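You operate a simulated robot arm through the tools that you are given. There is no shell and no other tool. Be economical: measure what you need, move in short steps, check, and stop when the job is done.

You are at the controls of a simulated two-armed robot. One attempt, no reset.

TASK
Wipe up the spill on the parts table top with the cloth and put it back.

It is judged by the outcome, as a careful person would: the job done as asked, and still so three seconds after it is handed in. It fails if anything else is knocked over, pushed out of place, dropped, spilled or broken. Flat cloth is picked up by pressing the open fingertips on it (5 to 10 N) and closing them slowly along it; thin cloth reads only 2 to 8 mm in the jaws.

THE ROBOT
Two 7-joint arms with two-finger parallel grippers on one trunk, on a base that drives. Base frame: it is fixed to the floor where the robot stands at the start and does not move with it; the origin is under the middle of the robot, x ahead of it, y to its left, z up; the surface under the hand at the start is at about z = 760. Readings come in mm, degrees, newtons and seconds.
The left shoulder is at the start at [70, 163, 1070], the right one opposite. With the tool pointing down near the work surface each hand reaches from about 400 to 880 mm from the robot's upright axis, wherever it stands, measured 20 degrees to its own side. Payload 3.43 kg a hand.
Tool frame (each hand has its own): the origin (TCP) lies between the finger pads and is the grasp point; the fingertips stand 34 mm ahead of it; z points along the fingers, y is the line along which they close. Largest opening 128 mm; finger width 24, thickness 12; the body of the gripper, 48 by 130 mm, starts 96 mm behind the TCP.
Orientation is that of the tool frame in the base frame, as a unit quaternion [w, x, y, z]. With the fingers straight down and closing along the base's y, the tool's x points along the base's -x, its y along +y and its z along -z.

THE INTERFACE
- The arms move only by the tool step_arm. It takes "left_commands", "right_commands" or both (then of equal length, played together; a hand with none holds still); each is text: rows parted by semicolons, each of 7 numbers parted by spaces: the turn, a rotation vector about the base's x, y, z in units of 4 degrees (1.0 is 4 degrees), then the shift along the base's x, y, z in units of 50 mm (1.0 is 50 mm), then the opening, from 0 (shut) to 1 (fully open). In form: ax ay az x y z grip; .... A call has 1 to 12 rows; each row shifts and turns the commanded pose from where the row before left it. A call with a number of a shift or a turn outside -1 to 1 is refused whole. Each row takes 0.2 s and may step no farther than 50 mm and 8.6 degrees from the row before; otherwise, or with a gripper value out of range, the whole call is refused. A pose out of reach is approached as far as the arm can. The call stops where the force on the tool passes 40 N (or 10 N more than at its start, if that is more) or the arm is blocked; 0.2 s more then pass. Each finger travels about 153 mm/s and halts on what it meets, pressing with about 21 N; the grip force reading is that of the motor and also rises with nothing between the fingers. The clock runs only during rows and for 0.2 s after the last one: add rows that do not move to give the fingers time. The reply holds the time, the measured pose of the TCP, the force on the tool along the base axes, the opening and the grip force, in the units named above and with some noise, with the torque about the TCP (base axes, N m) and any sound that the robot's microphone picked up.
- Cameras (640 x 400 px; columns grow to the right, rows downward): "scene" is now at [123.1, 40.8, 1286.8]; the picture's right is [0.47, -0.88, 0.00], its down [-0.61, -0.33, -0.72] and it looks along [0.64, 0.34, -0.69] (base axes); focal length 269 px, centre (320, 200). "left" rides on the left gripper at [76, 11, -160] in its tool frame; the picture's right is [-0.15, 0.99, 0.00], its down [-0.88, -0.13, -0.46] and it looks along [-0.45, -0.07, 0.89] (tool axes); focal length 234 px, centre (320, 200). "right" rides on the right gripper at [76, -11, -160] in its tool frame; the picture's right is [0.15, 0.99, 0.00], its down [-0.88, 0.13, -0.46] and it looks along [-0.45, 0.07, 0.89] (tool axes); focal length 234 px, centre (320, 200). There is no depth. A picture from a camera that has moved, and an enlarged one, comes with that camera's place and axes in the base frame and with its lens.
- capture(camera): a new picture of that camera. It takes no simulated time.
- slide_trunk(by): slides the trunk up (or, below 0, down) by that many mm; the arms and the scene camera ride with it, the base frame stays. It gives what a move gives, with no picture.
- drive_base(legs): drives the robot by 1 to 6 legs, each [ahead, left, turn to the left] in mm, mm and degrees, along the robot's own axes; the way and the turn of a leg run together, so that a leg with both is an arc; at most 1500 mm and 180 degrees a leg. The arms and the cameras ride along, it lands a little off, and it stops where it bumps. It gives what a move gives.
- pan_tilt(pan, tilt): turns the head with the scene camera to pan (to the left, within 86 degrees either way) and tilt (down, from -29 to 69), counted from straight ahead of the robot. It gives what a move gives.
- inspect(camera, box): a new picture of the part [left, top, right, bottom] of that camera's present view, enlarged. It takes no simulated time.
- hand_in(): hands the job in; it is judged then, once.

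Go step by step. Nothing tells you exact positions but the pictures and the camera data: compare them with the known pose of the tool, close in by small moves and look again before you grip or let go. The budget is 120 turns and 92 pictures, counting those below and the enlarged ones. Unless the task says otherwise, let go and move clear before handing in, and close with one line.

The tools are called as a command line: name --argument value ..., lists and objects as JSON in quotes. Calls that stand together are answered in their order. step_arm: Moves the arms, as the interface text tells. Its arguments: {"type":"object","properties":{"left_commands":{"type":"string"},"right_commands":{"type":"string"}},"required":[]} The other tools are called the same way: slide_trunk (by) slides the trunk up or down; drive_base (legs) drives the base; pan_tilt (pan, tilt) turns the head that bears the scene camera; capture (camera) takes a picture; inspect (camera, box) takes an enlarged picture of a part of a camera's view; hand_in () hands the job in.

At the start:

```text
t: 0.0
left_ee_pos: [506.5, 507.2, 985.6]
left_orientation: [0.0, -0.001, 1.0, 0.0]
left_contact_force: [-0.1, 0.4, 0.6]
left_wrist_torque: [-0.02, 0.03, -0.02]
left_finger_gap: 128.2
left_gripper_force: 0.1
right_ee_pos: [689.6, -6.9, 1041.4]
right_orientation: [0.0, 0.001, 1.0, 0.001]
right_contact_force: [1.1, -0.1, -0.1]
right_wrist_torque: [0.01, -0.03, -0.01]
right_finger_gap: 128.1
right_gripper_force: 0.1
trunk travel left (down, up): [-550.0, 390.0]
robot x, y, heading: [-4.6, 0.2, -0.1]
head pan, tilt: [28.4, 43.6]
```

scene: 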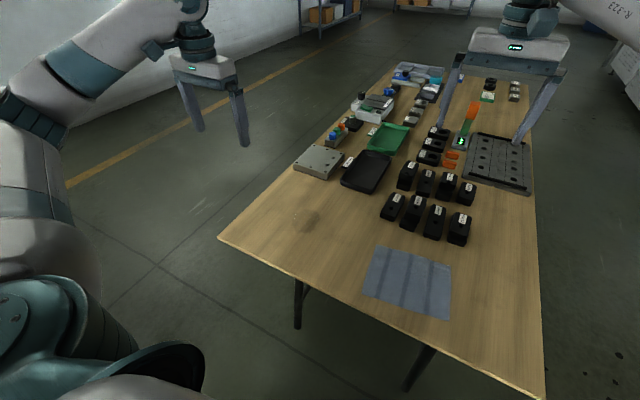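
right: 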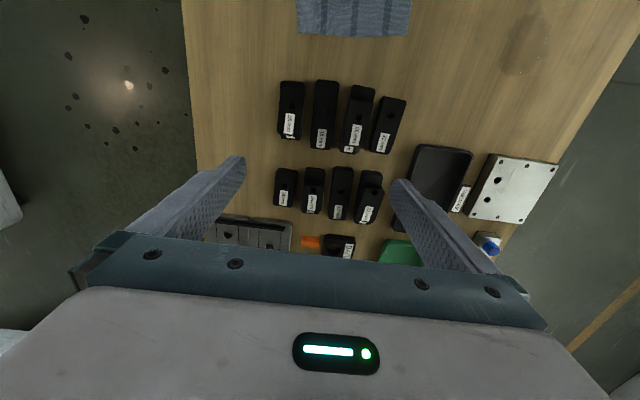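
left: 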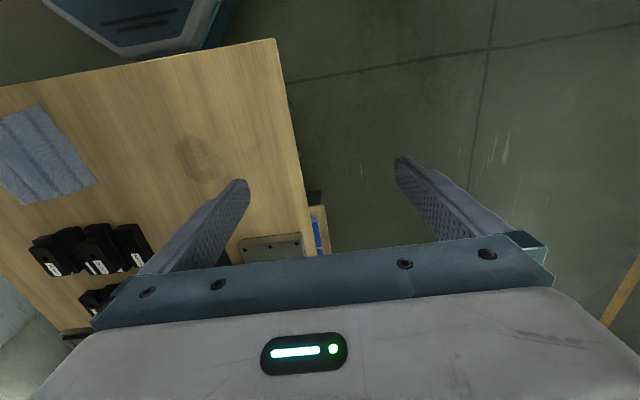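

The cloth lies at about (475, 12) and the spill at about (532, 303), with the table top near z 760. I'll move the right arm clear to the right, then look closely at both.

step_arm --right_commands "0 0 0 0 -1 0 1;0 0 0 0 -1 0 1;0 0 0 -0.5 -1 0 1;0 0 0 -0.5 -1 0 1;0 0 0 -0.5 -1 0 1;0 0 0 -0.5 -1 0 1" --left_commands "0 0 0 0 -1 0 1;0 0 0 0 -1 0 1;0 0 0 0 -1 0 1;0 0 0 0 -1 0 1;0 0 0 0 -1 0 1;0 0 0 0 -1 0 1"

inspect --camera "scene" --box '[240, 160, 500, 340]'

capture --camera "left"

```text
refused: row 3 steps farther than a row can; nothing moved
```

```text
2.22 times, centred on (370, 250) of scene
camera zoom: at [123.1, 40.8, 1286.8], right [0.47, -0.88, 0.0], down [-0.61, -0.33, -0.72], along [0.64, 0.34, -0.69], focal length 597 px, centre (209, 89)
```

zoom: 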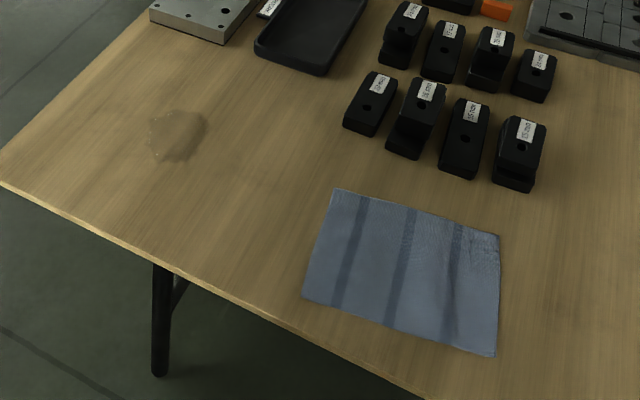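

```text
87 pictures are left
camera left: at [431.7, 519.1, 1145.7], right [0.15, 0.99, 0.0], down [0.88, -0.13, 0.46], along [0.45, -0.07, -0.89], focal length 234 px, centre (320, 200)
```

left: 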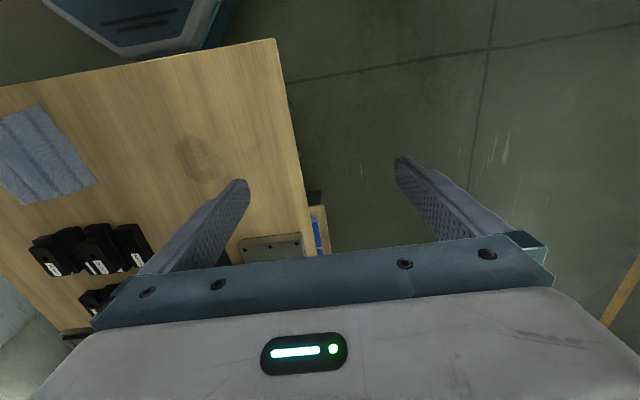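

The spill is centred near (520, 296) and is about 80 mm across. The cloth is centred near (483, 14), about 169 × 132 mm, and turned about 8° in place. I'll redo the approach with legal steps.

step_arm --right_commands "0 0 0 0 -0.95 0 1;0 0 0 0 -0.95 0 1;0 0 0 -0.3 -0.9 0 1;0 0 0 -0.3 -0.9 0 1;0 0 0 -0.3 -0.9 0 1;0 0 0 -0.3 -0.9 0 1;0 0 0 -0.3 -0.9 0 1;0 0 0 0 0 0 1;0 0 0 0 0 0 1;0 0 0 0 0 0 1" --left_commands "0 0 0 -0.2 -0.8 0 1;0 0 0 -0.2 -0.8 0 1;0 0 0 0 -0.8 0 1;0 0 0 0 -0.8 0 1;0 0 0 0 -0.9 0 1;0 0 0 0 -0.95 -0.2 1;0 0 0 0 -0.95 -0.2 1;0 0 0 0 -0.95 -0.2 0.7;0 0 0 0 -0.95 -0.2 0.5;0 0 0 0 -0.95 -0.2 0.5"

capture --camera "left"

capture --camera "scene"

```text
t: 2.2
left_ee_pos: [484.2, 68.0, 938.1]
left_orientation: [0.001, -0.001, 1.0, 0.002]
left_contact_force: [-0.4, 0.6, 0.8]
left_wrist_torque: [0.02, -0.01, 0.01]
left_finger_gap: 64.0
left_gripper_force: 0.1
right_ee_pos: [616.2, -328.5, 1038.5]
right_orientation: [0.0, 0.001, 1.0, 0.001]
right_contact_force: [-0.1, -0.1, -0.3]
right_wrist_torque: [0.01, -0.01, 0.01]
right_finger_gap: 128.2
right_gripper_force: 0.1
trunk travel left (down, up): [-550.0, 390.0]
robot x, y, heading: [-0.2, -1.3, -0.2]
head pan, tilt: [28.4, 43.6]
```

```text
86 pictures are left
camera left: at [410.3, 78.3, 1098.2], right [0.15, 0.99, 0.0], down [0.88, -0.13, 0.46], along [0.45, -0.07, -0.89], focal length 234 px, centre (320, 200)
```

left: 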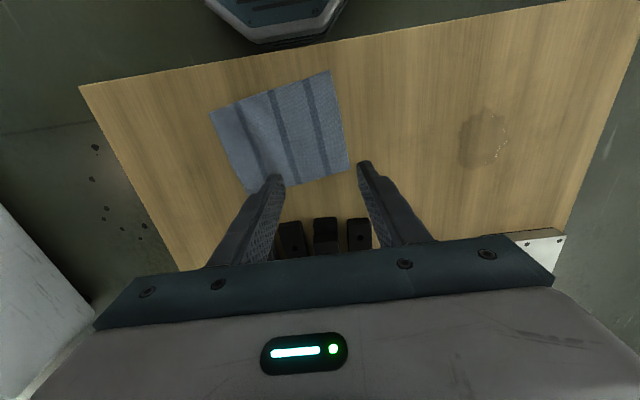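

```text
85 pictures are left
camera scene: at [123.6, 38.8, 1286.8], right [0.47, -0.88, 0.0], down [-0.61, -0.33, -0.72], along [0.64, 0.34, -0.69], focal length 269 px, centre (320, 200)
```

scene: 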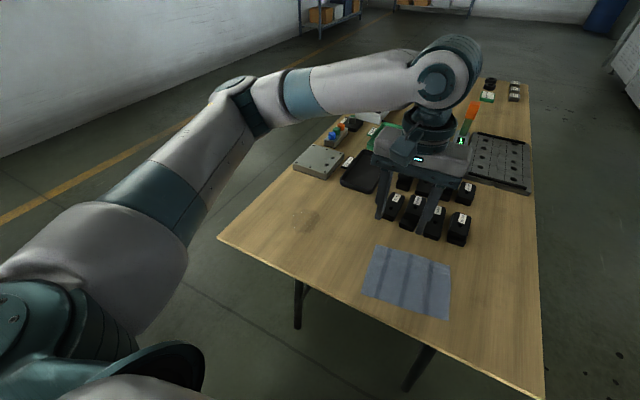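

The cloth centre works out at about (478, 15). I'll move over it, yaw 8° to line up with it, and come down to just above the surface.

step_arm --left_commands "0 0 1 -0.1 -0.5 -0.4 0.5;0 0 1 0 -0.4 -0.6 0.5;0 0 0 0 0 -0.7 0.5;0 0 0 0 0 -0.5 0.5;0 0 0 0 0 -0.2 0.5;0 0 0 0 0 0 0.5"

capture --camera "left"

inspect --camera "scene" --box '[280, 160, 520, 340]'

```text
t: 3.6
left_ee_pos: [482.0, 19.5, 815.4]
left_orientation: [-0.001, -0.07, 0.998, 0.0]
left_contact_force: [0.4, -0.3, -1.0]
left_wrist_torque: [0.01, 0.0, 0.0]
left_finger_gap: 64.1
left_gripper_force: 0.1
right_ee_pos: [615.6, -327.3, 1040.5]
right_orientation: [0.0, 0.0, 1.0, 0.0]
right_contact_force: [0.0, 0.3, -0.3]
right_wrist_torque: [-0.03, -0.01, 0.01]
right_finger_gap: 127.9
right_gripper_force: 0.0
trunk travel left (down, up): [-550.0, 390.0]
robot x, y, heading: [1.5, 1.2, -0.1]
head pan, tilt: [28.4, 43.6]
```

```text
84 pictures are left
camera left: at [406.3, 20.3, 976.2], right [0.01, 1.0, 0.0], down [0.89, -0.01, 0.46], along [0.46, 0.0, -0.89], focal length 234 px, centre (320, 200)
```

left: 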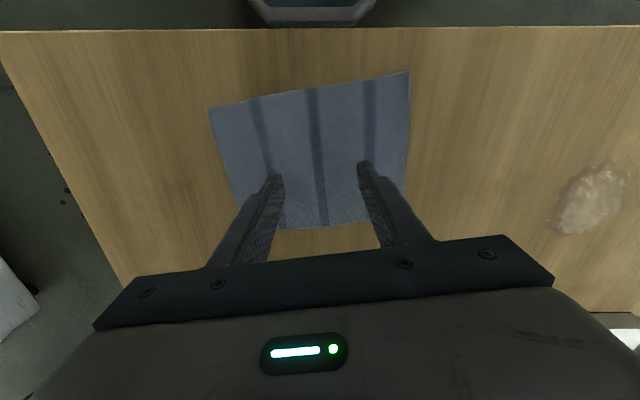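

```text
2.22 times, centred on (400, 250) of scene
camera zoom: at [123.1, 40.4, 1286.8], right [0.47, -0.88, 0.0], down [-0.61, -0.33, -0.72], along [0.64, 0.34, -0.69], focal length 597 px, centre (142, 89)
```

zoom: 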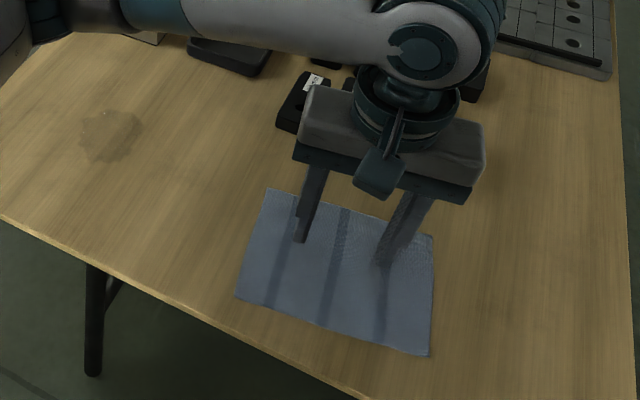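

The fingers are open over the cloth, about 10 mm further out than its centre. I'll shift back a little and lower to near contact.

step_arm --left_commands "0 0 0 -0.16 -0.06 -0.1 0.5;0 0 0 0 0 -0.1 0.5;0 0 0 0 0 -0.08 0.5;0 0 0 0 0 -0.06 0.5;0 0 0 0 0 -0.04 0.5;0 0 0 0 0 0 0.5"

```text
t: 5.0
left_ee_pos: [472.3, 15.9, 796.3]
left_orientation: [0.0, -0.069, 0.998, 0.0]
left_contact_force: [-0.1, -0.4, -0.5]
left_wrist_torque: [-0.01, 0.0, 0.01]
left_finger_gap: 63.9
left_gripper_force: 0.0
right_ee_pos: [616.3, -327.0, 1040.1]
right_orientation: [0.0, 0.001, 1.0, 0.0]
right_contact_force: [0.6, -0.1, 0.4]
right_wrist_torque: [-0.01, 0.0, 0.0]
right_finger_gap: 127.9
right_gripper_force: 0.1
trunk travel left (down, up): [-550.0, 390.0]
robot x, y, heading: [0.5, 1.5, 0.2]
head pan, tilt: [28.4, 43.6]
```

No contact yet, so I'll go down in millimetre steps.

step_arm --left_commands "0 0 0 0 0 -0.03 0.5;0 0 0 0 0 -0.02 0.5;0 0 0 0 0 0 0.5"

```text
t: 5.8
left_ee_pos: [473.5, 15.9, 795.5]
left_orientation: [0.0, -0.07, 0.998, 0.0]
left_contact_force: [0.9, 0.1, 3.7]
left_wrist_torque: [-0.02, -0.01, -0.02]
left_finger_gap: 63.8
left_gripper_force: 0.1
right_ee_pos: [614.7, -326.6, 1040.3]
right_orientation: [0.0, 0.0, 1.0, 0.0]
right_contact_force: [0.0, 0.6, 0.1]
right_wrist_torque: [0.0, 0.01, 0.01]
right_finger_gap: 128.0
right_gripper_force: 0.1
trunk travel left (down, up): [-550.0, 390.0]
robot x, y, heading: [-1.0, 0.4, -0.5]
head pan, tilt: [28.4, 43.6]
```

Contact at 3.7 N, so I'll press slightly more and check the force.

step_arm --left_commands "0 0 0 0 0 -0.03 0.5;0 0 0 0 0 0 0.5"

```text
t: 6.4
left_ee_pos: [472.7, 16.7, 794.7]
left_orientation: [0.002, -0.07, 0.998, -0.001]
left_contact_force: [4.0, 1.1, 24.6]
left_wrist_torque: [0.69, 0.06, -0.17]
left_finger_gap: 64.1
left_gripper_force: 0.1
right_ee_pos: [615.6, -327.2, 1041.7]
right_orientation: [0.001, 0.001, 1.0, 0.0]
right_contact_force: [0.6, 0.7, 0.8]
right_wrist_torque: [0.03, 0.02, 0.03]
right_finger_gap: 128.2
right_gripper_force: 0.2
trunk travel left (down, up): [-550.0, 390.0]
robot x, y, heading: [1.2, 0.9, 0.2]
head pan, tilt: [28.4, 43.6]
```

step_arm --left_commands "0 0 0 0 0 0.023 0.5;0 0 0 0 0 0 0.5"

```text
t: 7.0
left_ee_pos: [472.6, 17.5, 795.4]
left_orientation: [0.001, -0.069, 0.998, 0.0]
left_contact_force: [4.1, 1.2, 26.1]
left_wrist_torque: [0.47, 0.03, -0.11]
left_finger_gap: 63.9
left_gripper_force: 0.1
right_ee_pos: [615.3, -327.2, 1040.5]
right_orientation: [0.001, 0.0, 1.0, 0.0]
right_contact_force: [0.3, -0.1, 0.8]
right_wrist_torque: [0.0, -0.01, 0.01]
right_finger_gap: 128.1
right_gripper_force: 0.1
trunk travel left (down, up): [-550.0, 390.0]
robot x, y, heading: [0.8, 2.3, -0.1]
head pan, tilt: [28.4, 43.6]
```

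step_arm --left_commands "0 0 0 0 0 0.025 0.5;0 0 0 0 0 0 0.5;0 0 0 0 0 0 0.5"

```text
t: 7.8
left_ee_pos: [471.9, 16.4, 795.1]
left_orientation: [0.0, -0.07, 0.998, 0.0]
left_contact_force: [2.2, 0.3, 14.1]
left_wrist_torque: [0.02, -0.09, -0.01]
left_finger_gap: 64.1
left_gripper_force: 0.1
right_ee_pos: [614.4, -326.0, 1041.4]
right_orientation: [0.0, 0.001, 1.0, -0.001]
right_contact_force: [-0.5, 0.0, -0.1]
right_wrist_torque: [-0.02, -0.04, 0.04]
right_finger_gap: 127.6
right_gripper_force: 0.1
trunk travel left (down, up): [-550.0, 390.0]
robot x, y, heading: [0.7, -1.7, 0.0]
head pan, tilt: [28.4, 43.6]
```

step_arm --left_commands "0 0 0 0 0 0.012 0.5;0 0 0 0 0 0 0.5;0 0 0 0 0 0 0.5"

```text
t: 8.6
left_ee_pos: [472.2, 16.1, 794.9]
left_orientation: [0.0, -0.069, 0.998, 0.001]
left_contact_force: [0.4, 0.8, 2.0]
left_wrist_torque: [-0.05, 0.01, 0.01]
left_finger_gap: 64.2
left_gripper_force: 0.7
right_ee_pos: [616.6, -326.8, 1041.0]
right_orientation: [0.0, 0.001, 1.0, -0.001]
right_contact_force: [-0.5, 0.1, -0.5]
right_wrist_torque: [-0.01, -0.02, -0.01]
right_finger_gap: 128.0
right_gripper_force: 0.0
trunk travel left (down, up): [-550.0, 390.0]
robot x, y, heading: [-1.3, 2.0, -0.3]
head pan, tilt: [28.4, 43.6]
```

step_arm --left_commands "0 0 0 0 0 -0.008 0.5;0 0 0 0 0 0 0.5;0 0 0 0 0 0 0.5"

```text
t: 9.4
left_ee_pos: [473.4, 17.1, 794.4]
left_orientation: [0.0, -0.07, 0.998, 0.0]
left_contact_force: [0.4, -0.5, 0.9]
left_wrist_torque: [-0.02, 0.02, -0.01]
left_finger_gap: 64.2
left_gripper_force: 0.1
right_ee_pos: [617.4, -326.7, 1040.5]
right_orientation: [0.001, 0.0, 1.0, 0.0]
right_contact_force: [-0.5, -0.5, 0.0]
right_wrist_torque: [0.04, -0.02, 0.0]
right_finger_gap: 127.7
right_gripper_force: 0.0
trunk travel left (down, up): [-550.0, 390.0]
robot x, y, heading: [-1.5, 0.6, -0.1]
head pan, tilt: [28.4, 43.6]
```

step_arm --left_commands "0 0 0 0 0 -0.015 0.5;0 0 0 0 0 0 0.5;0 0 0 0 0 0 0.5;0 0 0 0 0 0 0.5"

```text
t: 10.4
left_ee_pos: [474.3, 17.9, 794.7]
left_orientation: [0.001, -0.07, 0.998, -0.001]
left_contact_force: [0.0, -3.1, 15.0]
left_wrist_torque: [0.19, 0.08, -0.02]
left_finger_gap: 63.6
left_gripper_force: 0.1
right_ee_pos: [614.8, -326.7, 1040.7]
right_orientation: [0.0, 0.001, 1.0, 0.0]
right_contact_force: [0.5, -0.2, -0.1]
right_wrist_torque: [0.01, -0.04, 0.03]
right_finger_gap: 128.3
right_gripper_force: 0.0
trunk travel left (down, up): [-550.0, 390.0]
robot x, y, heading: [3.1, 0.3, -0.3]
head pan, tilt: [28.4, 43.6]
```

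step_arm --left_commands "0 0 0 0 0 -0.0 0.46;0 0 0 0 0 0.006 0.42;0 0 0 0 0 0 0.38;0 0 0 0 0 0 0.34"

capture --camera "left"

```text
t: 11.4
left_ee_pos: [473.4, 17.7, 795.1]
left_orientation: [0.0, -0.07, 0.998, 0.0]
left_contact_force: [0.1, 0.5, 13.1]
left_wrist_torque: [0.0, 0.0, 0.01]
left_finger_gap: 41.9
left_gripper_force: 0.0
right_ee_pos: [614.6, -327.6, 1041.5]
right_orientation: [0.0, 0.001, 1.0, 0.0]
right_contact_force: [0.3, -0.5, 0.0]
right_wrist_torque: [0.02, -0.01, 0.02]
right_finger_gap: 128.1
right_gripper_force: 0.1
trunk travel left (down, up): [-550.0, 390.0]
robot x, y, heading: [0.3, -3.1, -0.0]
head pan, tilt: [28.4, 43.6]
```

```text
82 pictures are left
camera left: at [397.2, 18.6, 954.9], right [0.01, 1.0, 0.0], down [0.89, -0.01, 0.46], along [0.46, 0.0, -0.89], focal length 234 px, centre (320, 200)
```

left: 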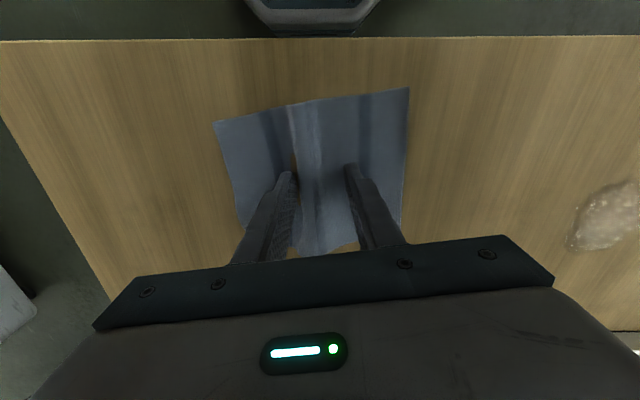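

The cloth is gathering into a fold between the fingers, so I'll keep closing slowly.

step_arm --left_commands "0 0 0 0 0 0.004 0.30;0 0 0 0 0 0 0.26;0 0 0 0 0 0 0.22;0 0 0 0 0 0 0.18"

```text
t: 12.4
left_ee_pos: [471.9, 17.7, 795.1]
left_orientation: [-0.001, -0.069, 0.998, 0.001]
left_contact_force: [-0.5, -0.2, 7.9]
left_wrist_torque: [-0.03, 0.01, 0.03]
left_finger_gap: 22.2
left_gripper_force: 0.0
right_ee_pos: [615.7, -326.4, 1040.6]
right_orientation: [0.001, 0.002, 1.0, 0.001]
right_contact_force: [0.3, -0.4, -0.1]
right_wrist_torque: [0.01, 0.03, -0.02]
right_finger_gap: 128.1
right_gripper_force: 0.0
trunk travel left (down, up): [-550.0, 390.0]
robot x, y, heading: [-2.7, -1.0, -0.1]
head pan, tilt: [28.4, 43.6]
```

step_arm --left_commands "0 0 0 0 0 0 0.14;0 0 0 0 0 0 0.1;0 0 0 0 0 0 0.06;0 0 0 0 0 0 0.03;0 0 0 0 0 0 0;0 0 0 0 0 0 0"

capture --camera "left"

```text
t: 13.8
left_ee_pos: [473.5, 17.7, 795.1]
left_orientation: [0.0, -0.07, 0.998, 0.0]
left_contact_force: [-0.8, -0.8, 5.6]
left_wrist_torque: [-0.02, 0.04, -0.02]
left_finger_gap: 1.9
left_gripper_force: 21.1
right_ee_pos: [616.0, -326.7, 1040.4]
right_orientation: [0.0, 0.001, 1.0, 0.0]
right_contact_force: [0.2, 0.1, 0.5]
right_wrist_torque: [0.04, 0.01, -0.01]
right_finger_gap: 127.9
right_gripper_force: 0.1
trunk travel left (down, up): [-550.0, 390.0]
robot x, y, heading: [-3.6, 0.7, -0.0]
head pan, tilt: [28.4, 43.6]
```

```text
81 pictures are left
camera left: at [397.6, 18.2, 954.9], right [0.01, 1.0, 0.0], down [0.89, -0.01, 0.46], along [0.46, 0.0, -0.89], focal length 234 px, centre (320, 200)
```

left: 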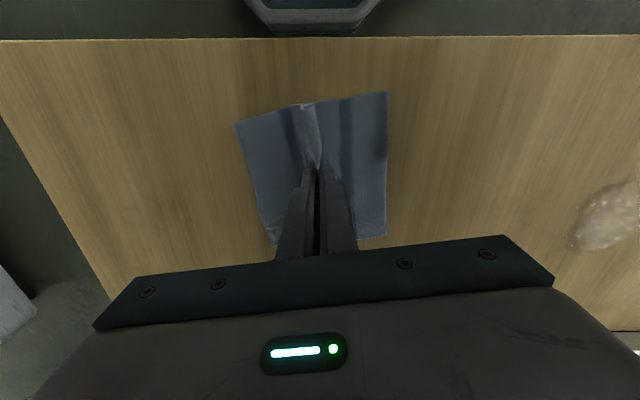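

The fold is pinched and the gap reads 1.9 mm. I'll lift gently and check that the cloth comes with it.

step_arm --left_commands "0 0 0 0 0 0.3 0;0 0 0 0 0 0.5 0;0 0 0 0 0 0.6 0;0 0 0 0 0 0.6 0;0 0 0 0 0 0 0"

capture --camera "left"

capture --camera "scene"

```text
t: 15.0
left_ee_pos: [473.6, 15.6, 895.5]
left_orientation: [0.0, -0.07, 0.998, -0.001]
left_contact_force: [0.7, 0.3, 0.3]
left_wrist_torque: [0.02, 0.0, -0.01]
left_finger_gap: 2.1
left_gripper_force: 20.8
right_ee_pos: [615.1, -326.6, 1039.9]
right_orientation: [0.001, 0.001, 1.0, 0.0]
right_contact_force: [0.6, -1.4, 0.2]
right_wrist_torque: [-0.01, 0.02, 0.02]
right_finger_gap: 128.0
right_gripper_force: 0.1
trunk travel left (down, up): [-550.0, 390.0]
robot x, y, heading: [0.2, 1.8, -0.0]
head pan, tilt: [28.4, 43.6]
```

```text
80 pictures are left
camera left: at [397.2, 16.1, 1055.0], right [0.01, 1.0, 0.0], down [0.89, -0.01, 0.46], along [0.46, 0.0, -0.89], focal length 234 px, centre (320, 200)
```

left: 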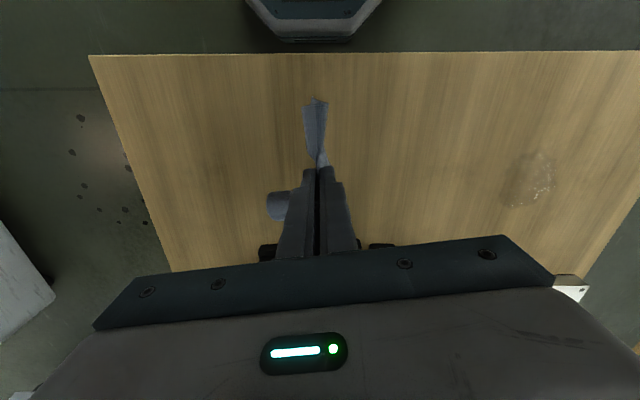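

```text
79 pictures are left
camera scene: at [123.4, 40.7, 1286.8], right [0.47, -0.88, 0.0], down [-0.61, -0.33, -0.72], along [0.64, 0.34, -0.69], focal length 269 px, centre (320, 200)
```

scene: 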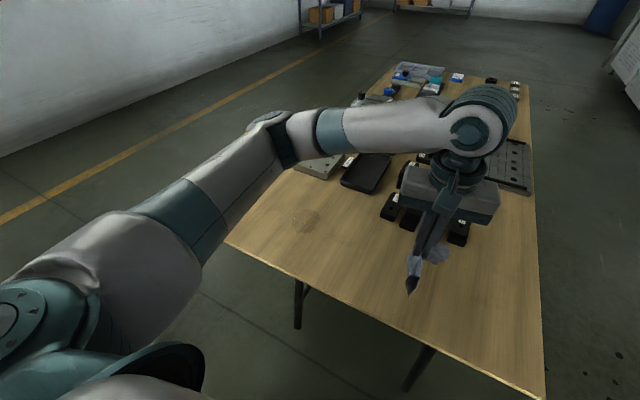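

The cloth is held and hanging freely, and the spill shows at about (520, 297). I'll carry the cloth to just short of the spill.

step_arm --left_commands "0 0 0 0.1 0.6 0 0;0 0 0 0.15 0.8 0 0;0 0 0 0.15 0.8 0 0;0 0 0 0.15 0.8 0 0;0 0 0 0.15 0.7 -0.2 0;0 0 0 0.15 0.5 -0.4 0;0 0 0 0 0 -0.4 0;0 0 0 0 0 0 0"

capture --camera "left"

inspect --camera "scene" --box '[200, 140, 440, 290]'

```text
t: 16.8
left_ee_pos: [517.4, 225.7, 843.5]
left_orientation: [0.0, -0.069, 0.998, 0.0]
left_contact_force: [0.0, -0.4, 0.8]
left_wrist_torque: [0.02, -0.02, -0.02]
left_finger_gap: 1.6
left_gripper_force: 20.9
right_ee_pos: [614.6, -326.2, 1040.7]
right_orientation: [0.001, 0.0, 1.0, 0.001]
right_contact_force: [-1.2, -0.4, 0.4]
right_wrist_torque: [0.01, 0.04, 0.01]
right_finger_gap: 128.1
right_gripper_force: 0.1
trunk travel left (down, up): [-550.0, 390.0]
robot x, y, heading: [0.4, -0.1, 0.1]
head pan, tilt: [28.4, 43.6]
```

```text
78 pictures are left
camera left: at [441.0, 227.3, 1003.7], right [0.01, 1.0, 0.0], down [0.89, -0.01, 0.46], along [0.46, 0.0, -0.89], focal length 234 px, centre (320, 200)
```

left: 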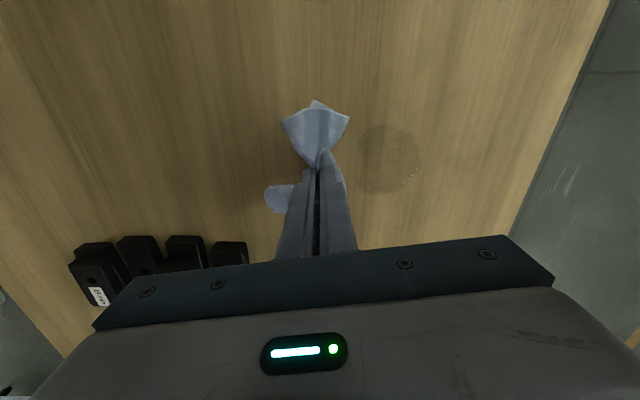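

```text
2.67 times, centred on (320, 215) of scene
camera zoom: at [122.8, 40.8, 1286.9], right [0.48, -0.88, 0.0], down [-0.61, -0.33, -0.72], along [0.64, 0.34, -0.69], focal length 716 px, centre (320, 160)
```

zoom: 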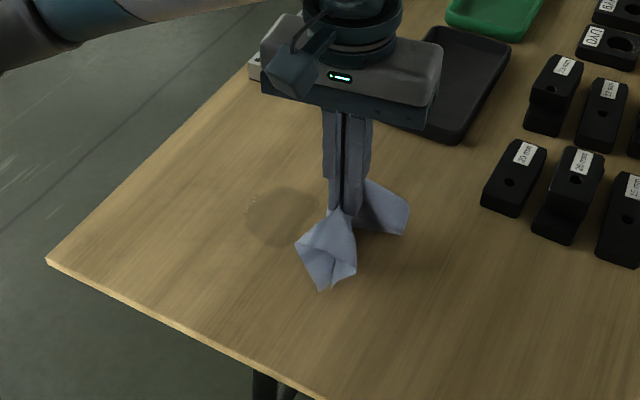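

The spill spans about x 479–557 and y 268–332. I'll lower the cloth onto the table beside it.

step_arm --left_commands "0 0 0 0 0 -0.3 0;0 0 0 0 0 -0.3 0;0 0 0 0 0 -0.2 0;0 0 0 0 0 -0.08 0;0 0 0 0 0 0 0"

```text
t: 18.0
left_ee_pos: [516.5, 227.2, 801.0]
left_orientation: [0.0, -0.069, 0.998, 0.0]
left_contact_force: [0.0, -0.7, 1.8]
left_wrist_torque: [0.01, -0.01, -0.01]
left_finger_gap: 1.8
left_gripper_force: 20.8
right_ee_pos: [615.7, -326.8, 1040.0]
right_orientation: [0.001, 0.001, 1.0, 0.0]
right_contact_force: [-0.3, 0.8, 0.9]
right_wrist_torque: [-0.01, 0.02, 0.04]
right_finger_gap: 128.3
right_gripper_force: 0.1
trunk travel left (down, up): [-550.0, 390.0]
robot x, y, heading: [0.2, 0.9, -0.0]
head pan, tilt: [28.4, 43.6]
```

step_arm --left_commands "0 0 0 0 0.3 -0.04 0;0 0 0 0 0.3 -0.03 0;0 0 0 0 0.3 -0.02 0;0 0 0 0 0 0 0"

capture --camera "left"

```text
t: 19.0
left_ee_pos: [516.1, 270.8, 796.8]
left_orientation: [0.0, -0.069, 0.998, 0.0]
left_contact_force: [0.1, -1.0, 5.5]
left_wrist_torque: [-0.01, 0.03, -0.03]
left_finger_gap: 2.0
left_gripper_force: 21.0
right_ee_pos: [615.2, -326.8, 1039.6]
right_orientation: [0.0, 0.001, 1.0, 0.0]
right_contact_force: [0.9, -0.1, -0.6]
right_wrist_torque: [0.03, -0.02, 0.03]
right_finger_gap: 127.8
right_gripper_force: 0.0
trunk travel left (down, up): [-550.0, 390.0]
robot x, y, heading: [1.8, -0.8, 0.0]
head pan, tilt: [28.4, 43.6]
```

```text
76 pictures are left
camera left: at [440.1, 271.2, 956.5], right [0.01, 1.0, 0.0], down [0.89, -0.01, 0.46], along [0.46, 0.0, -0.89], focal length 234 px, centre (320, 200)
```

left: 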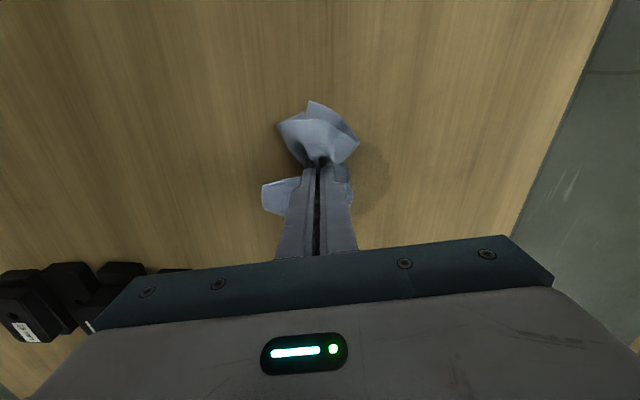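

The cloth is in contact at about 5 N, so I'll start wiping strokes across the spill.

step_arm --left_commands "0 0 0 0 0.4 -0.01 0;0 0 0 0 0.4 0 0;0 0 0 0 0.4 0 0;0 0 0 0 0.3 0 0;0 0 0 -0.3 0 0 0;0 0 0 0 -0.4 0 0;0 0 0 0 -0.4 0 0;0 0 0 0 -0.4 0 0;0 0 0 0 -0.4 0 0;0 0 0 0 -0.2 0 0;0 0 0 0 0 0 0"

capture --camera "left"

```text
t: 21.4
left_ee_pos: [501.8, 257.2, 796.7]
left_orientation: [-0.001, -0.07, 0.998, 0.0]
left_contact_force: [-0.6, 1.7, 3.1]
left_wrist_torque: [0.04, -0.02, 0.01]
left_finger_gap: 2.0
left_gripper_force: 21.0
right_ee_pos: [616.1, -326.4, 1040.4]
right_orientation: [0.0, 0.001, 1.0, 0.0]
right_contact_force: [-0.3, 0.5, -0.6]
right_wrist_torque: [0.03, 0.03, 0.01]
right_finger_gap: 128.0
right_gripper_force: 0.1
trunk travel left (down, up): [-550.0, 390.0]
robot x, y, heading: [-0.1, 1.3, -0.1]
head pan, tilt: [28.4, 43.6]
```

```text
75 pictures are left
camera left: at [425.7, 258.4, 956.1], right [0.01, 1.0, 0.0], down [0.89, -0.01, 0.46], along [0.46, 0.0, -0.89], focal length 234 px, centre (320, 200)
```

left: 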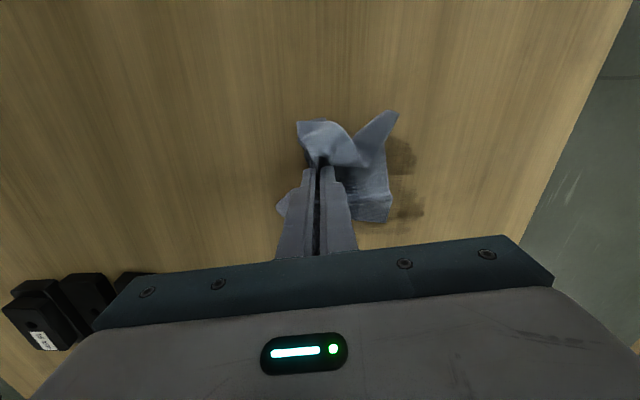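

It is clearing in strips: the middle band is gone, and dark patches remain near and far. I'll work the near side (lower x) with slightly more pressure.

step_arm --left_commands "0 0 0 0 0.45 -0.015 0;0 0 0 0 0.45 0 0;0 0 0 0 0.45 0 0;0 0 0 0 0.4 0 0;0 0 0 -0.3 0 0 0;0 0 0 0 -0.45 0 0;0 0 0 0 -0.45 0 0;0 0 0 0 -0.45 0 0;0 0 0 0 -0.4 0 0;0 0 0 -0.3 0 0 0;0 0 0 0 0 0 0"

step_arm --left_commands "0 0 0 0 0.45 0 0;0 0 0 0 0.45 0 0;0 0 0 0 0.45 0 0;0 0 0 0 0.4 0 0;0 0 0 0 0 0 0;0 0 0 0 -0.45 0 0;0 0 0 0 -0.45 0 0;0 0 0 0 -0.45 0 0;0 0 0 0 -0.4 0 0;0 0 0 0 0 0 0"

capture --camera "left"

```text
t: 23.8
left_ee_pos: [471.8, 254.4, 797.0]
left_orientation: [0.001, -0.07, 0.998, 0.0]
left_contact_force: [5.7, -1.4, 17.5]
left_wrist_torque: [-0.03, -0.29, -0.03]
left_finger_gap: 2.0
left_gripper_force: 20.8
right_ee_pos: [615.5, -327.8, 1040.3]
right_orientation: [0.0, 0.001, 1.0, 0.0]
right_contact_force: [-0.5, -1.1, 1.0]
right_wrist_torque: [0.03, 0.01, 0.01]
right_finger_gap: 128.1
right_gripper_force: 0.0
trunk travel left (down, up): [-550.0, 390.0]
robot x, y, heading: [-1.0, 0.6, 0.1]
head pan, tilt: [28.4, 43.6]
```

```text
t: 26.0
left_ee_pos: [469.5, 256.9, 795.6]
left_orientation: [0.001, -0.07, 0.998, 0.0]
left_contact_force: [-0.3, 1.3, 4.1]
left_wrist_torque: [0.06, -0.02, 0.03]
left_finger_gap: 1.8
left_gripper_force: 21.1
right_ee_pos: [616.0, -327.1, 1040.5]
right_orientation: [0.0, 0.001, 1.0, 0.0]
right_contact_force: [-0.1, 0.8, 0.2]
right_wrist_torque: [-0.01, -0.01, 0.0]
right_finger_gap: 127.8
right_gripper_force: 0.1
trunk travel left (down, up): [-550.0, 390.0]
robot x, y, heading: [0.1, 0.1, -0.2]
head pan, tilt: [28.4, 43.6]
```

```text
74 pictures are left
camera left: at [393.4, 257.7, 955.9], right [0.01, 1.0, 0.0], down [0.89, -0.01, 0.46], along [0.46, 0.0, -0.89], focal length 234 px, centre (320, 200)
```

left: 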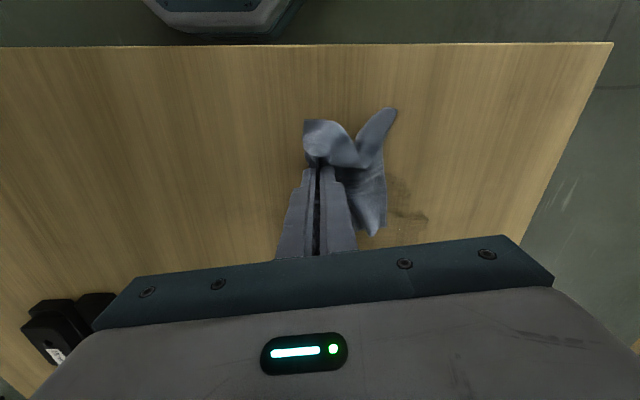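

The near band is mostly clean, but patches remain along y ≈ 340. I'll now cover x 515 to 560 with strokes running out to y ≈ 370.

step_arm --left_commands "0 0 0 0.2 0.5 0 0;0 0 0 0 0.6 0 0;0 0 0 0 0.6 0 0;0 0 0 0 0.55 0 0;0 0 0 0.35 0 0 0;0 0 0 0 -0.6 0 0;0 0 0 0 -0.6 0 0;0 0 0 0 -0.5 0 0;0 0 0 0 -0.5 0 0;0 0 0 0.35 0 0 0;0 0 0 0 0 0 0"

step_arm --left_commands "0 0 0 0 0.5 0 0;0 0 0 0 0.6 0 0;0 0 0 0 0.6 0 0;0 0 0 0 0.55 0 0;0 0 0 0.35 0 0 0;0 0 0 0 -0.6 0 0;0 0 0 0 -0.6 0 0;0 0 0 0 -0.5 0 0;0 0 0 0 -0.5 0 0;0 0 0 0.35 0 0 0;0 0 0 0 0 0 0"

capture --camera "left"

inspect --camera "scene" --box '[200, 140, 440, 290]'

```text
t: 28.4
left_ee_pos: [516.5, 258.2, 796.9]
left_orientation: [0.0, -0.07, 0.998, -0.001]
left_contact_force: [0.0, -0.5, 4.1]
left_wrist_torque: [-0.04, 0.03, 0.01]
left_finger_gap: 2.0
left_gripper_force: 20.8
right_ee_pos: [615.7, -326.2, 1040.1]
right_orientation: [0.0, 0.001, 1.0, -0.001]
right_contact_force: [-0.6, 1.4, 0.2]
right_wrist_torque: [-0.03, -0.02, 0.02]
right_finger_gap: 128.0
right_gripper_force: 0.1
trunk travel left (down, up): [-550.0, 390.0]
robot x, y, heading: [-2.6, -0.4, 0.1]
head pan, tilt: [28.4, 43.6]
```

```text
t: 30.8
left_ee_pos: [551.0, 262.0, 797.5]
left_orientation: [-0.001, -0.07, 0.998, 0.0]
left_contact_force: [-0.7, 0.5, -0.2]
left_wrist_torque: [-0.01, 0.02, -0.02]
left_finger_gap: 1.8
left_gripper_force: 21.2
right_ee_pos: [615.6, -325.2, 1040.6]
right_orientation: [0.0, 0.001, 1.0, 0.001]
right_contact_force: [0.2, 0.2, 0.5]
right_wrist_torque: [0.02, 0.01, 0.0]
right_finger_gap: 127.9
right_gripper_force: 0.0
trunk travel left (down, up): [-550.0, 390.0]
robot x, y, heading: [5.4, -1.0, -0.0]
head pan, tilt: [28.4, 43.6]
```

```text
73 pictures are left
camera left: at [475.3, 262.3, 957.0], right [0.01, 1.0, 0.0], down [0.89, -0.01, 0.46], along [0.46, 0.0, -0.89], focal length 234 px, centre (320, 200)
```

left: 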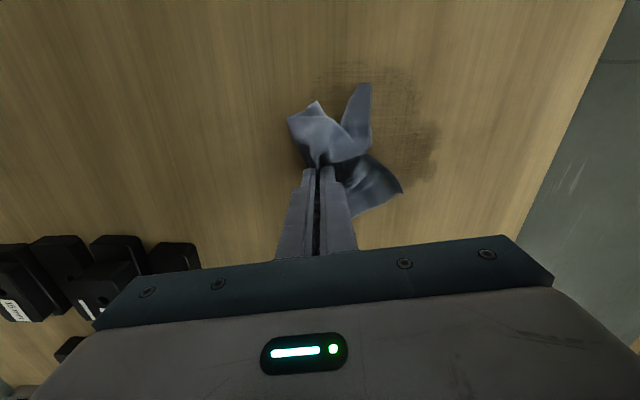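

```text
2.67 times, centred on (320, 215) of scene
camera zoom: at [122.7, 40.5, 1286.9], right [0.47, -0.88, 0.0], down [-0.61, -0.33, -0.72], along [0.64, 0.34, -0.69], focal length 716 px, centre (320, 160)
```

zoom: 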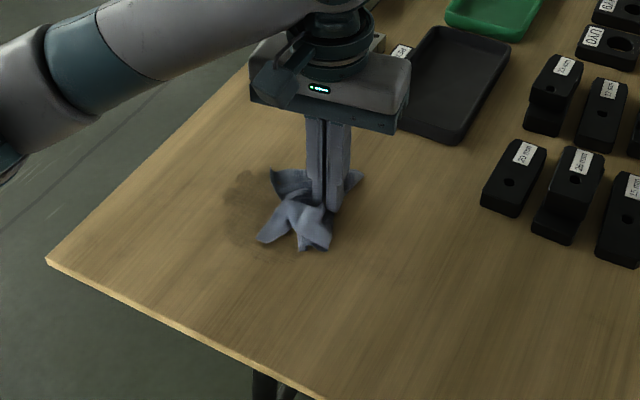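

A faint ring of smear remains and my contact was light at times. I'll lift and look at what's left.

step_arm --left_commands "0 0 0 0 -0.5 0.8 0;0 0 0 0 -0.8 0.5 0;0 0 0 0 -0.9 0 0;0 0 0 0 0 0 0"

capture --camera "left"

inspect --camera "scene" --box '[220, 150, 400, 270]'

```text
t: 31.8
left_ee_pos: [550.5, 152.7, 860.6]
left_orientation: [0.0, -0.071, 0.998, 0.0]
left_contact_force: [-0.9, 0.0, 0.5]
left_wrist_torque: [-0.02, 0.02, 0.03]
left_finger_gap: 2.2
left_gripper_force: 20.3
right_ee_pos: [616.1, -326.2, 1040.8]
right_orientation: [0.0, 0.0, 1.0, 0.0]
right_contact_force: [-0.8, 0.3, -0.6]
right_wrist_torque: [0.0, -0.02, 0.01]
right_finger_gap: 127.9
right_gripper_force: 0.1
trunk travel left (down, up): [-550.0, 390.0]
robot x, y, heading: [-1.8, 1.0, -0.1]
head pan, tilt: [28.4, 43.6]
```

```text
71 pictures are left
camera left: at [474.8, 154.3, 1020.3], right [0.01, 1.0, 0.0], down [0.89, -0.01, 0.46], along [0.46, 0.0, -0.89], focal length 234 px, centre (320, 200)
```

left: 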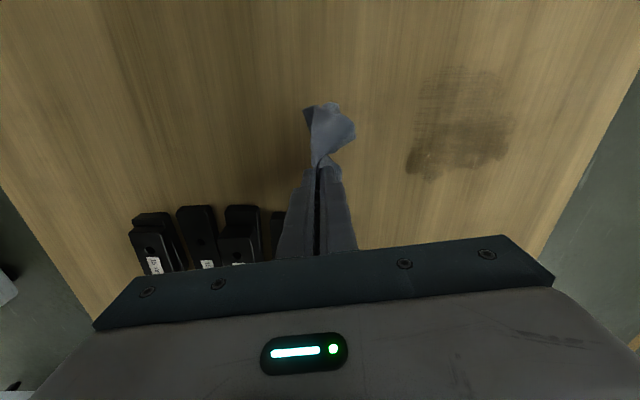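

```text
3.33 times, centred on (310, 210) of scene
camera zoom: at [122.6, 41.6, 1286.9], right [0.48, -0.88, 0.0], down [-0.61, -0.33, -0.72], along [0.64, 0.34, -0.69], focal length 896 px, centre (353, 167)
```

zoom: 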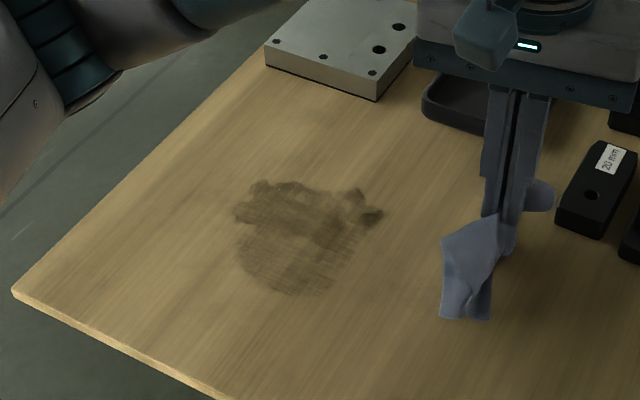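

The near part is almost clean, while the far part is still dark over about x 500–582, y 255–369. I'll come down at the far edge with firmer pressure and work inward.

step_arm --left_commands "0 0 0 0.35 0.8 0 0;0 0 0 0.3 0.8 -0.3 0;0 0 0 0 0 -0.5 0;0 0 0 0 0 -0.3 0;0 0 0 0 0 -0.18 0;0 0 0 0 0 0 0"

```text
t: 33.2
left_ee_pos: [583.6, 232.2, 797.0]
left_orientation: [0.0, -0.07, 0.998, -0.001]
left_contact_force: [-1.2, -0.1, 2.8]
left_wrist_torque: [-0.01, 0.0, 0.01]
left_finger_gap: 1.9
left_gripper_force: 20.4
right_ee_pos: [616.0, -326.3, 1039.7]
right_orientation: [0.0, 0.0, 1.0, 0.0]
right_contact_force: [-0.5, 0.1, -0.4]
right_wrist_torque: [-0.01, 0.01, 0.0]
right_finger_gap: 127.8
right_gripper_force: 0.1
trunk travel left (down, up): [-550.0, 390.0]
robot x, y, heading: [2.7, -2.8, 0.1]
head pan, tilt: [28.4, 43.6]
```

step_arm --left_commands "0 0 0 0 0.6 -0.02 0;0 0 0 0 0.6 -0.01 0;0 0 0 0 0.6 0 0;0 0 0 0 0.6 0 0;0 0 0 0 0.5 0 0;0 0 0 -0.25 0 0 0;0 0 0 0 -0.6 0 0;0 0 0 0 -0.6 0 0;0 0 0 0 -0.6 0 0;0 0 0 0 -0.6 0 0;0 0 0 0 -0.3 0 0;0 0 0 -0.25 0 0 0"

```text
t: 35.8
left_ee_pos: [557.6, 240.3, 796.5]
left_orientation: [0.002, -0.069, 0.998, 0.0]
left_contact_force: [8.5, -0.6, 21.7]
left_wrist_torque: [-0.12, -0.3, 0.01]
left_finger_gap: 2.0
left_gripper_force: 21.3
right_ee_pos: [615.1, -328.7, 1041.5]
right_orientation: [0.001, 0.002, 1.0, 0.002]
right_contact_force: [-0.6, 0.2, 0.4]
right_wrist_torque: [0.01, 0.0, 0.01]
right_finger_gap: 128.3
right_gripper_force: 0.0
trunk travel left (down, up): [-550.0, 390.0]
robot x, y, heading: [-0.9, 2.2, 0.1]
head pan, tilt: [28.4, 43.6]
```

step_arm --left_commands "0 0 0 0 0.6 0.006 0;0 0 0 0 0.6 0 0;0 0 0 0 0.6 0 0;0 0 0 0 0.6 0 0;0 0 0 0 0.3 0 0;0 0 0 -0.25 0 0 0;0 0 0 0 -0.6 0 0;0 0 0 0 -0.6 0 0;0 0 0 0 -0.6 0 0;0 0 0 0 -0.6 0 0;0 0 0 0 -0.3 0 0;0 0 0 -0.25 0 0 0"

step_arm --left_commands "0 0 0 0 0.6 0 0;0 0 0 0 0.6 0 0;0 0 0 0 0.6 0 0;0 0 0 0 0.6 0 0;0 0 0 0 0.3 0 0;0 0 0 -0.25 0 0 0;0 0 0 0 -0.6 0 0;0 0 0 0 -0.6 0 0;0 0 0 0 -0.6 0 0;0 0 0 0 -0.6 0 0;0 0 0 0 -0.3 0 0;0 0 0 -0.25 0 0 0"

inspect --camera "scene" --box '[220, 150, 400, 270]'

capture --camera "left"

```text
t: 38.4
left_ee_pos: [535.0, 241.8, 796.8]
left_orientation: [0.0, -0.07, 0.998, 0.0]
left_contact_force: [3.6, -0.4, 9.5]
left_wrist_torque: [-0.04, -0.15, 0.0]
left_finger_gap: 2.1
left_gripper_force: 20.6
right_ee_pos: [614.6, -326.9, 1040.7]
right_orientation: [0.001, 0.0, 1.0, 0.0]
right_contact_force: [-0.2, 0.4, -0.5]
right_wrist_torque: [-0.01, 0.0, -0.05]
right_finger_gap: 128.0
right_gripper_force: 0.2
trunk travel left (down, up): [-550.0, 390.0]
robot x, y, heading: [-0.8, 0.3, 0.0]
head pan, tilt: [28.4, 43.6]
```

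```text
t: 41.0
left_ee_pos: [508.7, 240.5, 795.4]
left_orientation: [0.001, -0.07, 0.998, 0.0]
left_contact_force: [6.0, -1.0, 14.5]
left_wrist_torque: [-0.03, -0.24, 0.01]
left_finger_gap: 1.8
left_gripper_force: 21.5
right_ee_pos: [615.0, -328.0, 1041.1]
right_orientation: [0.001, 0.0, 1.0, 0.0]
right_contact_force: [-0.3, 0.3, -0.3]
right_wrist_torque: [0.02, -0.03, -0.02]
right_finger_gap: 128.1
right_gripper_force: 0.1
trunk travel left (down, up): [-550.0, 390.0]
robot x, y, heading: [0.4, 3.3, -0.0]
head pan, tilt: [28.4, 43.6]
```

```text
3.33 times, centred on (310, 210) of scene
camera zoom: at [122.2, 39.7, 1287.0], right [0.47, -0.88, 0.0], down [-0.61, -0.33, -0.72], along [0.64, 0.34, -0.69], focal length 896 px, centre (353, 167)
```

zoom: 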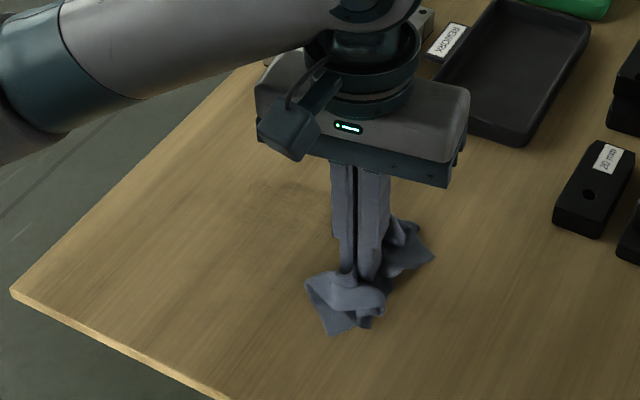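

```text
68 pictures are left
camera left: at [431.8, 241.3, 955.9], right [0.01, 1.0, 0.0], down [0.89, -0.01, 0.46], along [0.46, 0.0, -0.89], focal length 234 px, centre (320, 200)
```

left: 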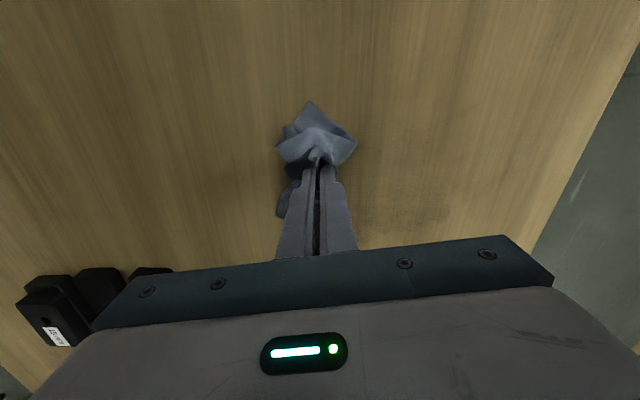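

Much cleaner; only faint traces remain. I'll cover the near half with the same pressure.

step_arm --left_commands "0 0 0 0 0.6 0 0;0 0 0 0 0.6 0 0;0 0 0 0 0.6 0 0;0 0 0 0 0.6 0 0;0 0 0 0 0.3 0 0;0 0 0 -0.25 0 0 0;0 0 0 0 -0.6 0 0;0 0 0 0 -0.6 0 0;0 0 0 0 -0.6 0 0;0 0 0 0 -0.6 0 0;0 0 0 0 -0.3 0 0;0 0 0 -0.25 0 0 0"

step_arm --left_commands "0 0 0 0 0.6 0 0;0 0 0 0 0.6 0 0;0 0 0 0 0.6 0 0;0 0 0 0 0.6 0 0;0 0 0 0 0.3 0 0;0 0 0 -0.25 0 0 0;0 0 0 0 -0.6 0 0;0 0 0 0 -0.6 0 0;0 0 0 0 -0.6 0 0;0 0 0 0 -0.6 0 0;0 0 0 0 -0.3 0 0;0 0 0 0 0 0 0"

step_arm --left_commands "0 0 0 0 -0.3 0.6 0;0 0 0 0 -0.8 0.5 0;0 0 0 0 -0.9 0.2 0;0 0 0 0 0 0 0"

inspect --camera "scene" --box '[220, 150, 400, 270]'

capture --camera "left"

```text
t: 42.7
left_ee_pos: [493.9, 343.0, 796.1]
left_orientation: [0.001, -0.071, 0.997, 0.003]
left_contact_force: [-5.7, -0.3, 17.9]
left_wrist_torque: [-0.07, 0.23, -0.01]
left_finger_gap: 1.9
left_gripper_force: 20.4
right_ee_pos: [616.5, -326.4, 1039.2]
right_orientation: [0.001, -0.001, 1.0, 0.001]
right_contact_force: [0.6, -0.3, -0.3]
right_wrist_torque: [-0.02, 0.03, 0.01]
right_finger_gap: 127.9
right_gripper_force: 0.1
trunk travel left (down, up): [-550.0, 390.0]
robot x, y, heading: [2.0, -2.0, 0.1]
head pan, tilt: [28.4, 43.6]
stopped in row 8 (left hand): the force on the tool passed its limit at 41 N (the readings are from after the stop); the commanded pose is now the measured one
```

```text
t: 44.2
left_ee_pos: [482.3, 476.4, 794.4]
left_orientation: [0.001, -0.08, 0.997, 0.013]
left_contact_force: [0.1, 5.8, 1.8]
left_wrist_torque: [0.14, 0.04, 0.0]
left_finger_gap: 2.2
left_gripper_force: 20.5
right_ee_pos: [618.4, -324.5, 1040.9]
right_orientation: [0.0, 0.0, 1.0, 0.0]
right_contact_force: [-0.7, 0.9, -0.7]
right_wrist_torque: [0.02, 0.0, -0.03]
right_finger_gap: 128.3
right_gripper_force: 0.1
trunk travel left (down, up): [-550.0, 390.0]
robot x, y, heading: [1.2, -0.4, 0.2]
head pan, tilt: [28.4, 43.6]
stopped in row 7 (left hand): the force on the tool passed its limit at 57 N (the readings are from after the stop); the commanded pose is now the measured one
```

```text
t: 45.2
left_ee_pos: [481.5, 378.1, 858.0]
left_orientation: [0.0, -0.08, 0.997, 0.013]
left_contact_force: [0.2, 0.3, 0.0]
left_wrist_torque: [-0.01, -0.01, -0.02]
left_finger_gap: 2.1
left_gripper_force: 21.0
right_ee_pos: [616.7, -323.1, 1041.6]
right_orientation: [-0.001, -0.001, 1.0, 0.001]
right_contact_force: [-1.2, 0.0, -0.4]
right_wrist_torque: [-0.02, 0.01, 0.01]
right_finger_gap: 127.9
right_gripper_force: 0.0
trunk travel left (down, up): [-550.0, 390.0]
robot x, y, heading: [-1.9, 1.0, 0.4]
head pan, tilt: [28.4, 43.6]
```

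```text
3.33 times, centred on (310, 210) of scene
camera zoom: at [122.6, 43.0, 1286.9], right [0.48, -0.88, 0.0], down [-0.61, -0.33, -0.72], along [0.64, 0.35, -0.69], focal length 896 px, centre (353, 167)
```

zoom: 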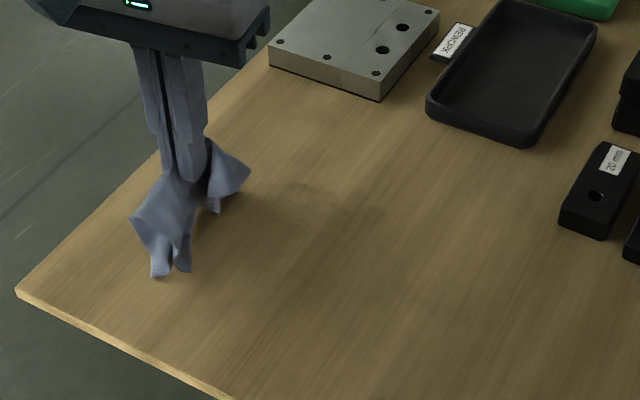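

```text
66 pictures are left
camera left: at [406.1, 372.7, 1018.3], right [-0.01, 1.0, 0.02], down [0.89, 0.0, 0.46], along [0.46, 0.03, -0.89], focal length 234 px, centre (320, 200)
```

left: 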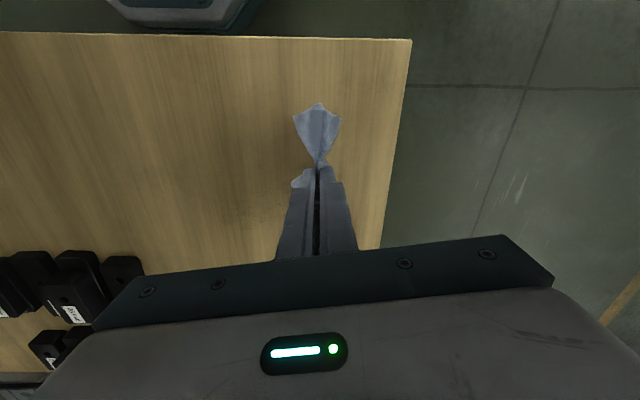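

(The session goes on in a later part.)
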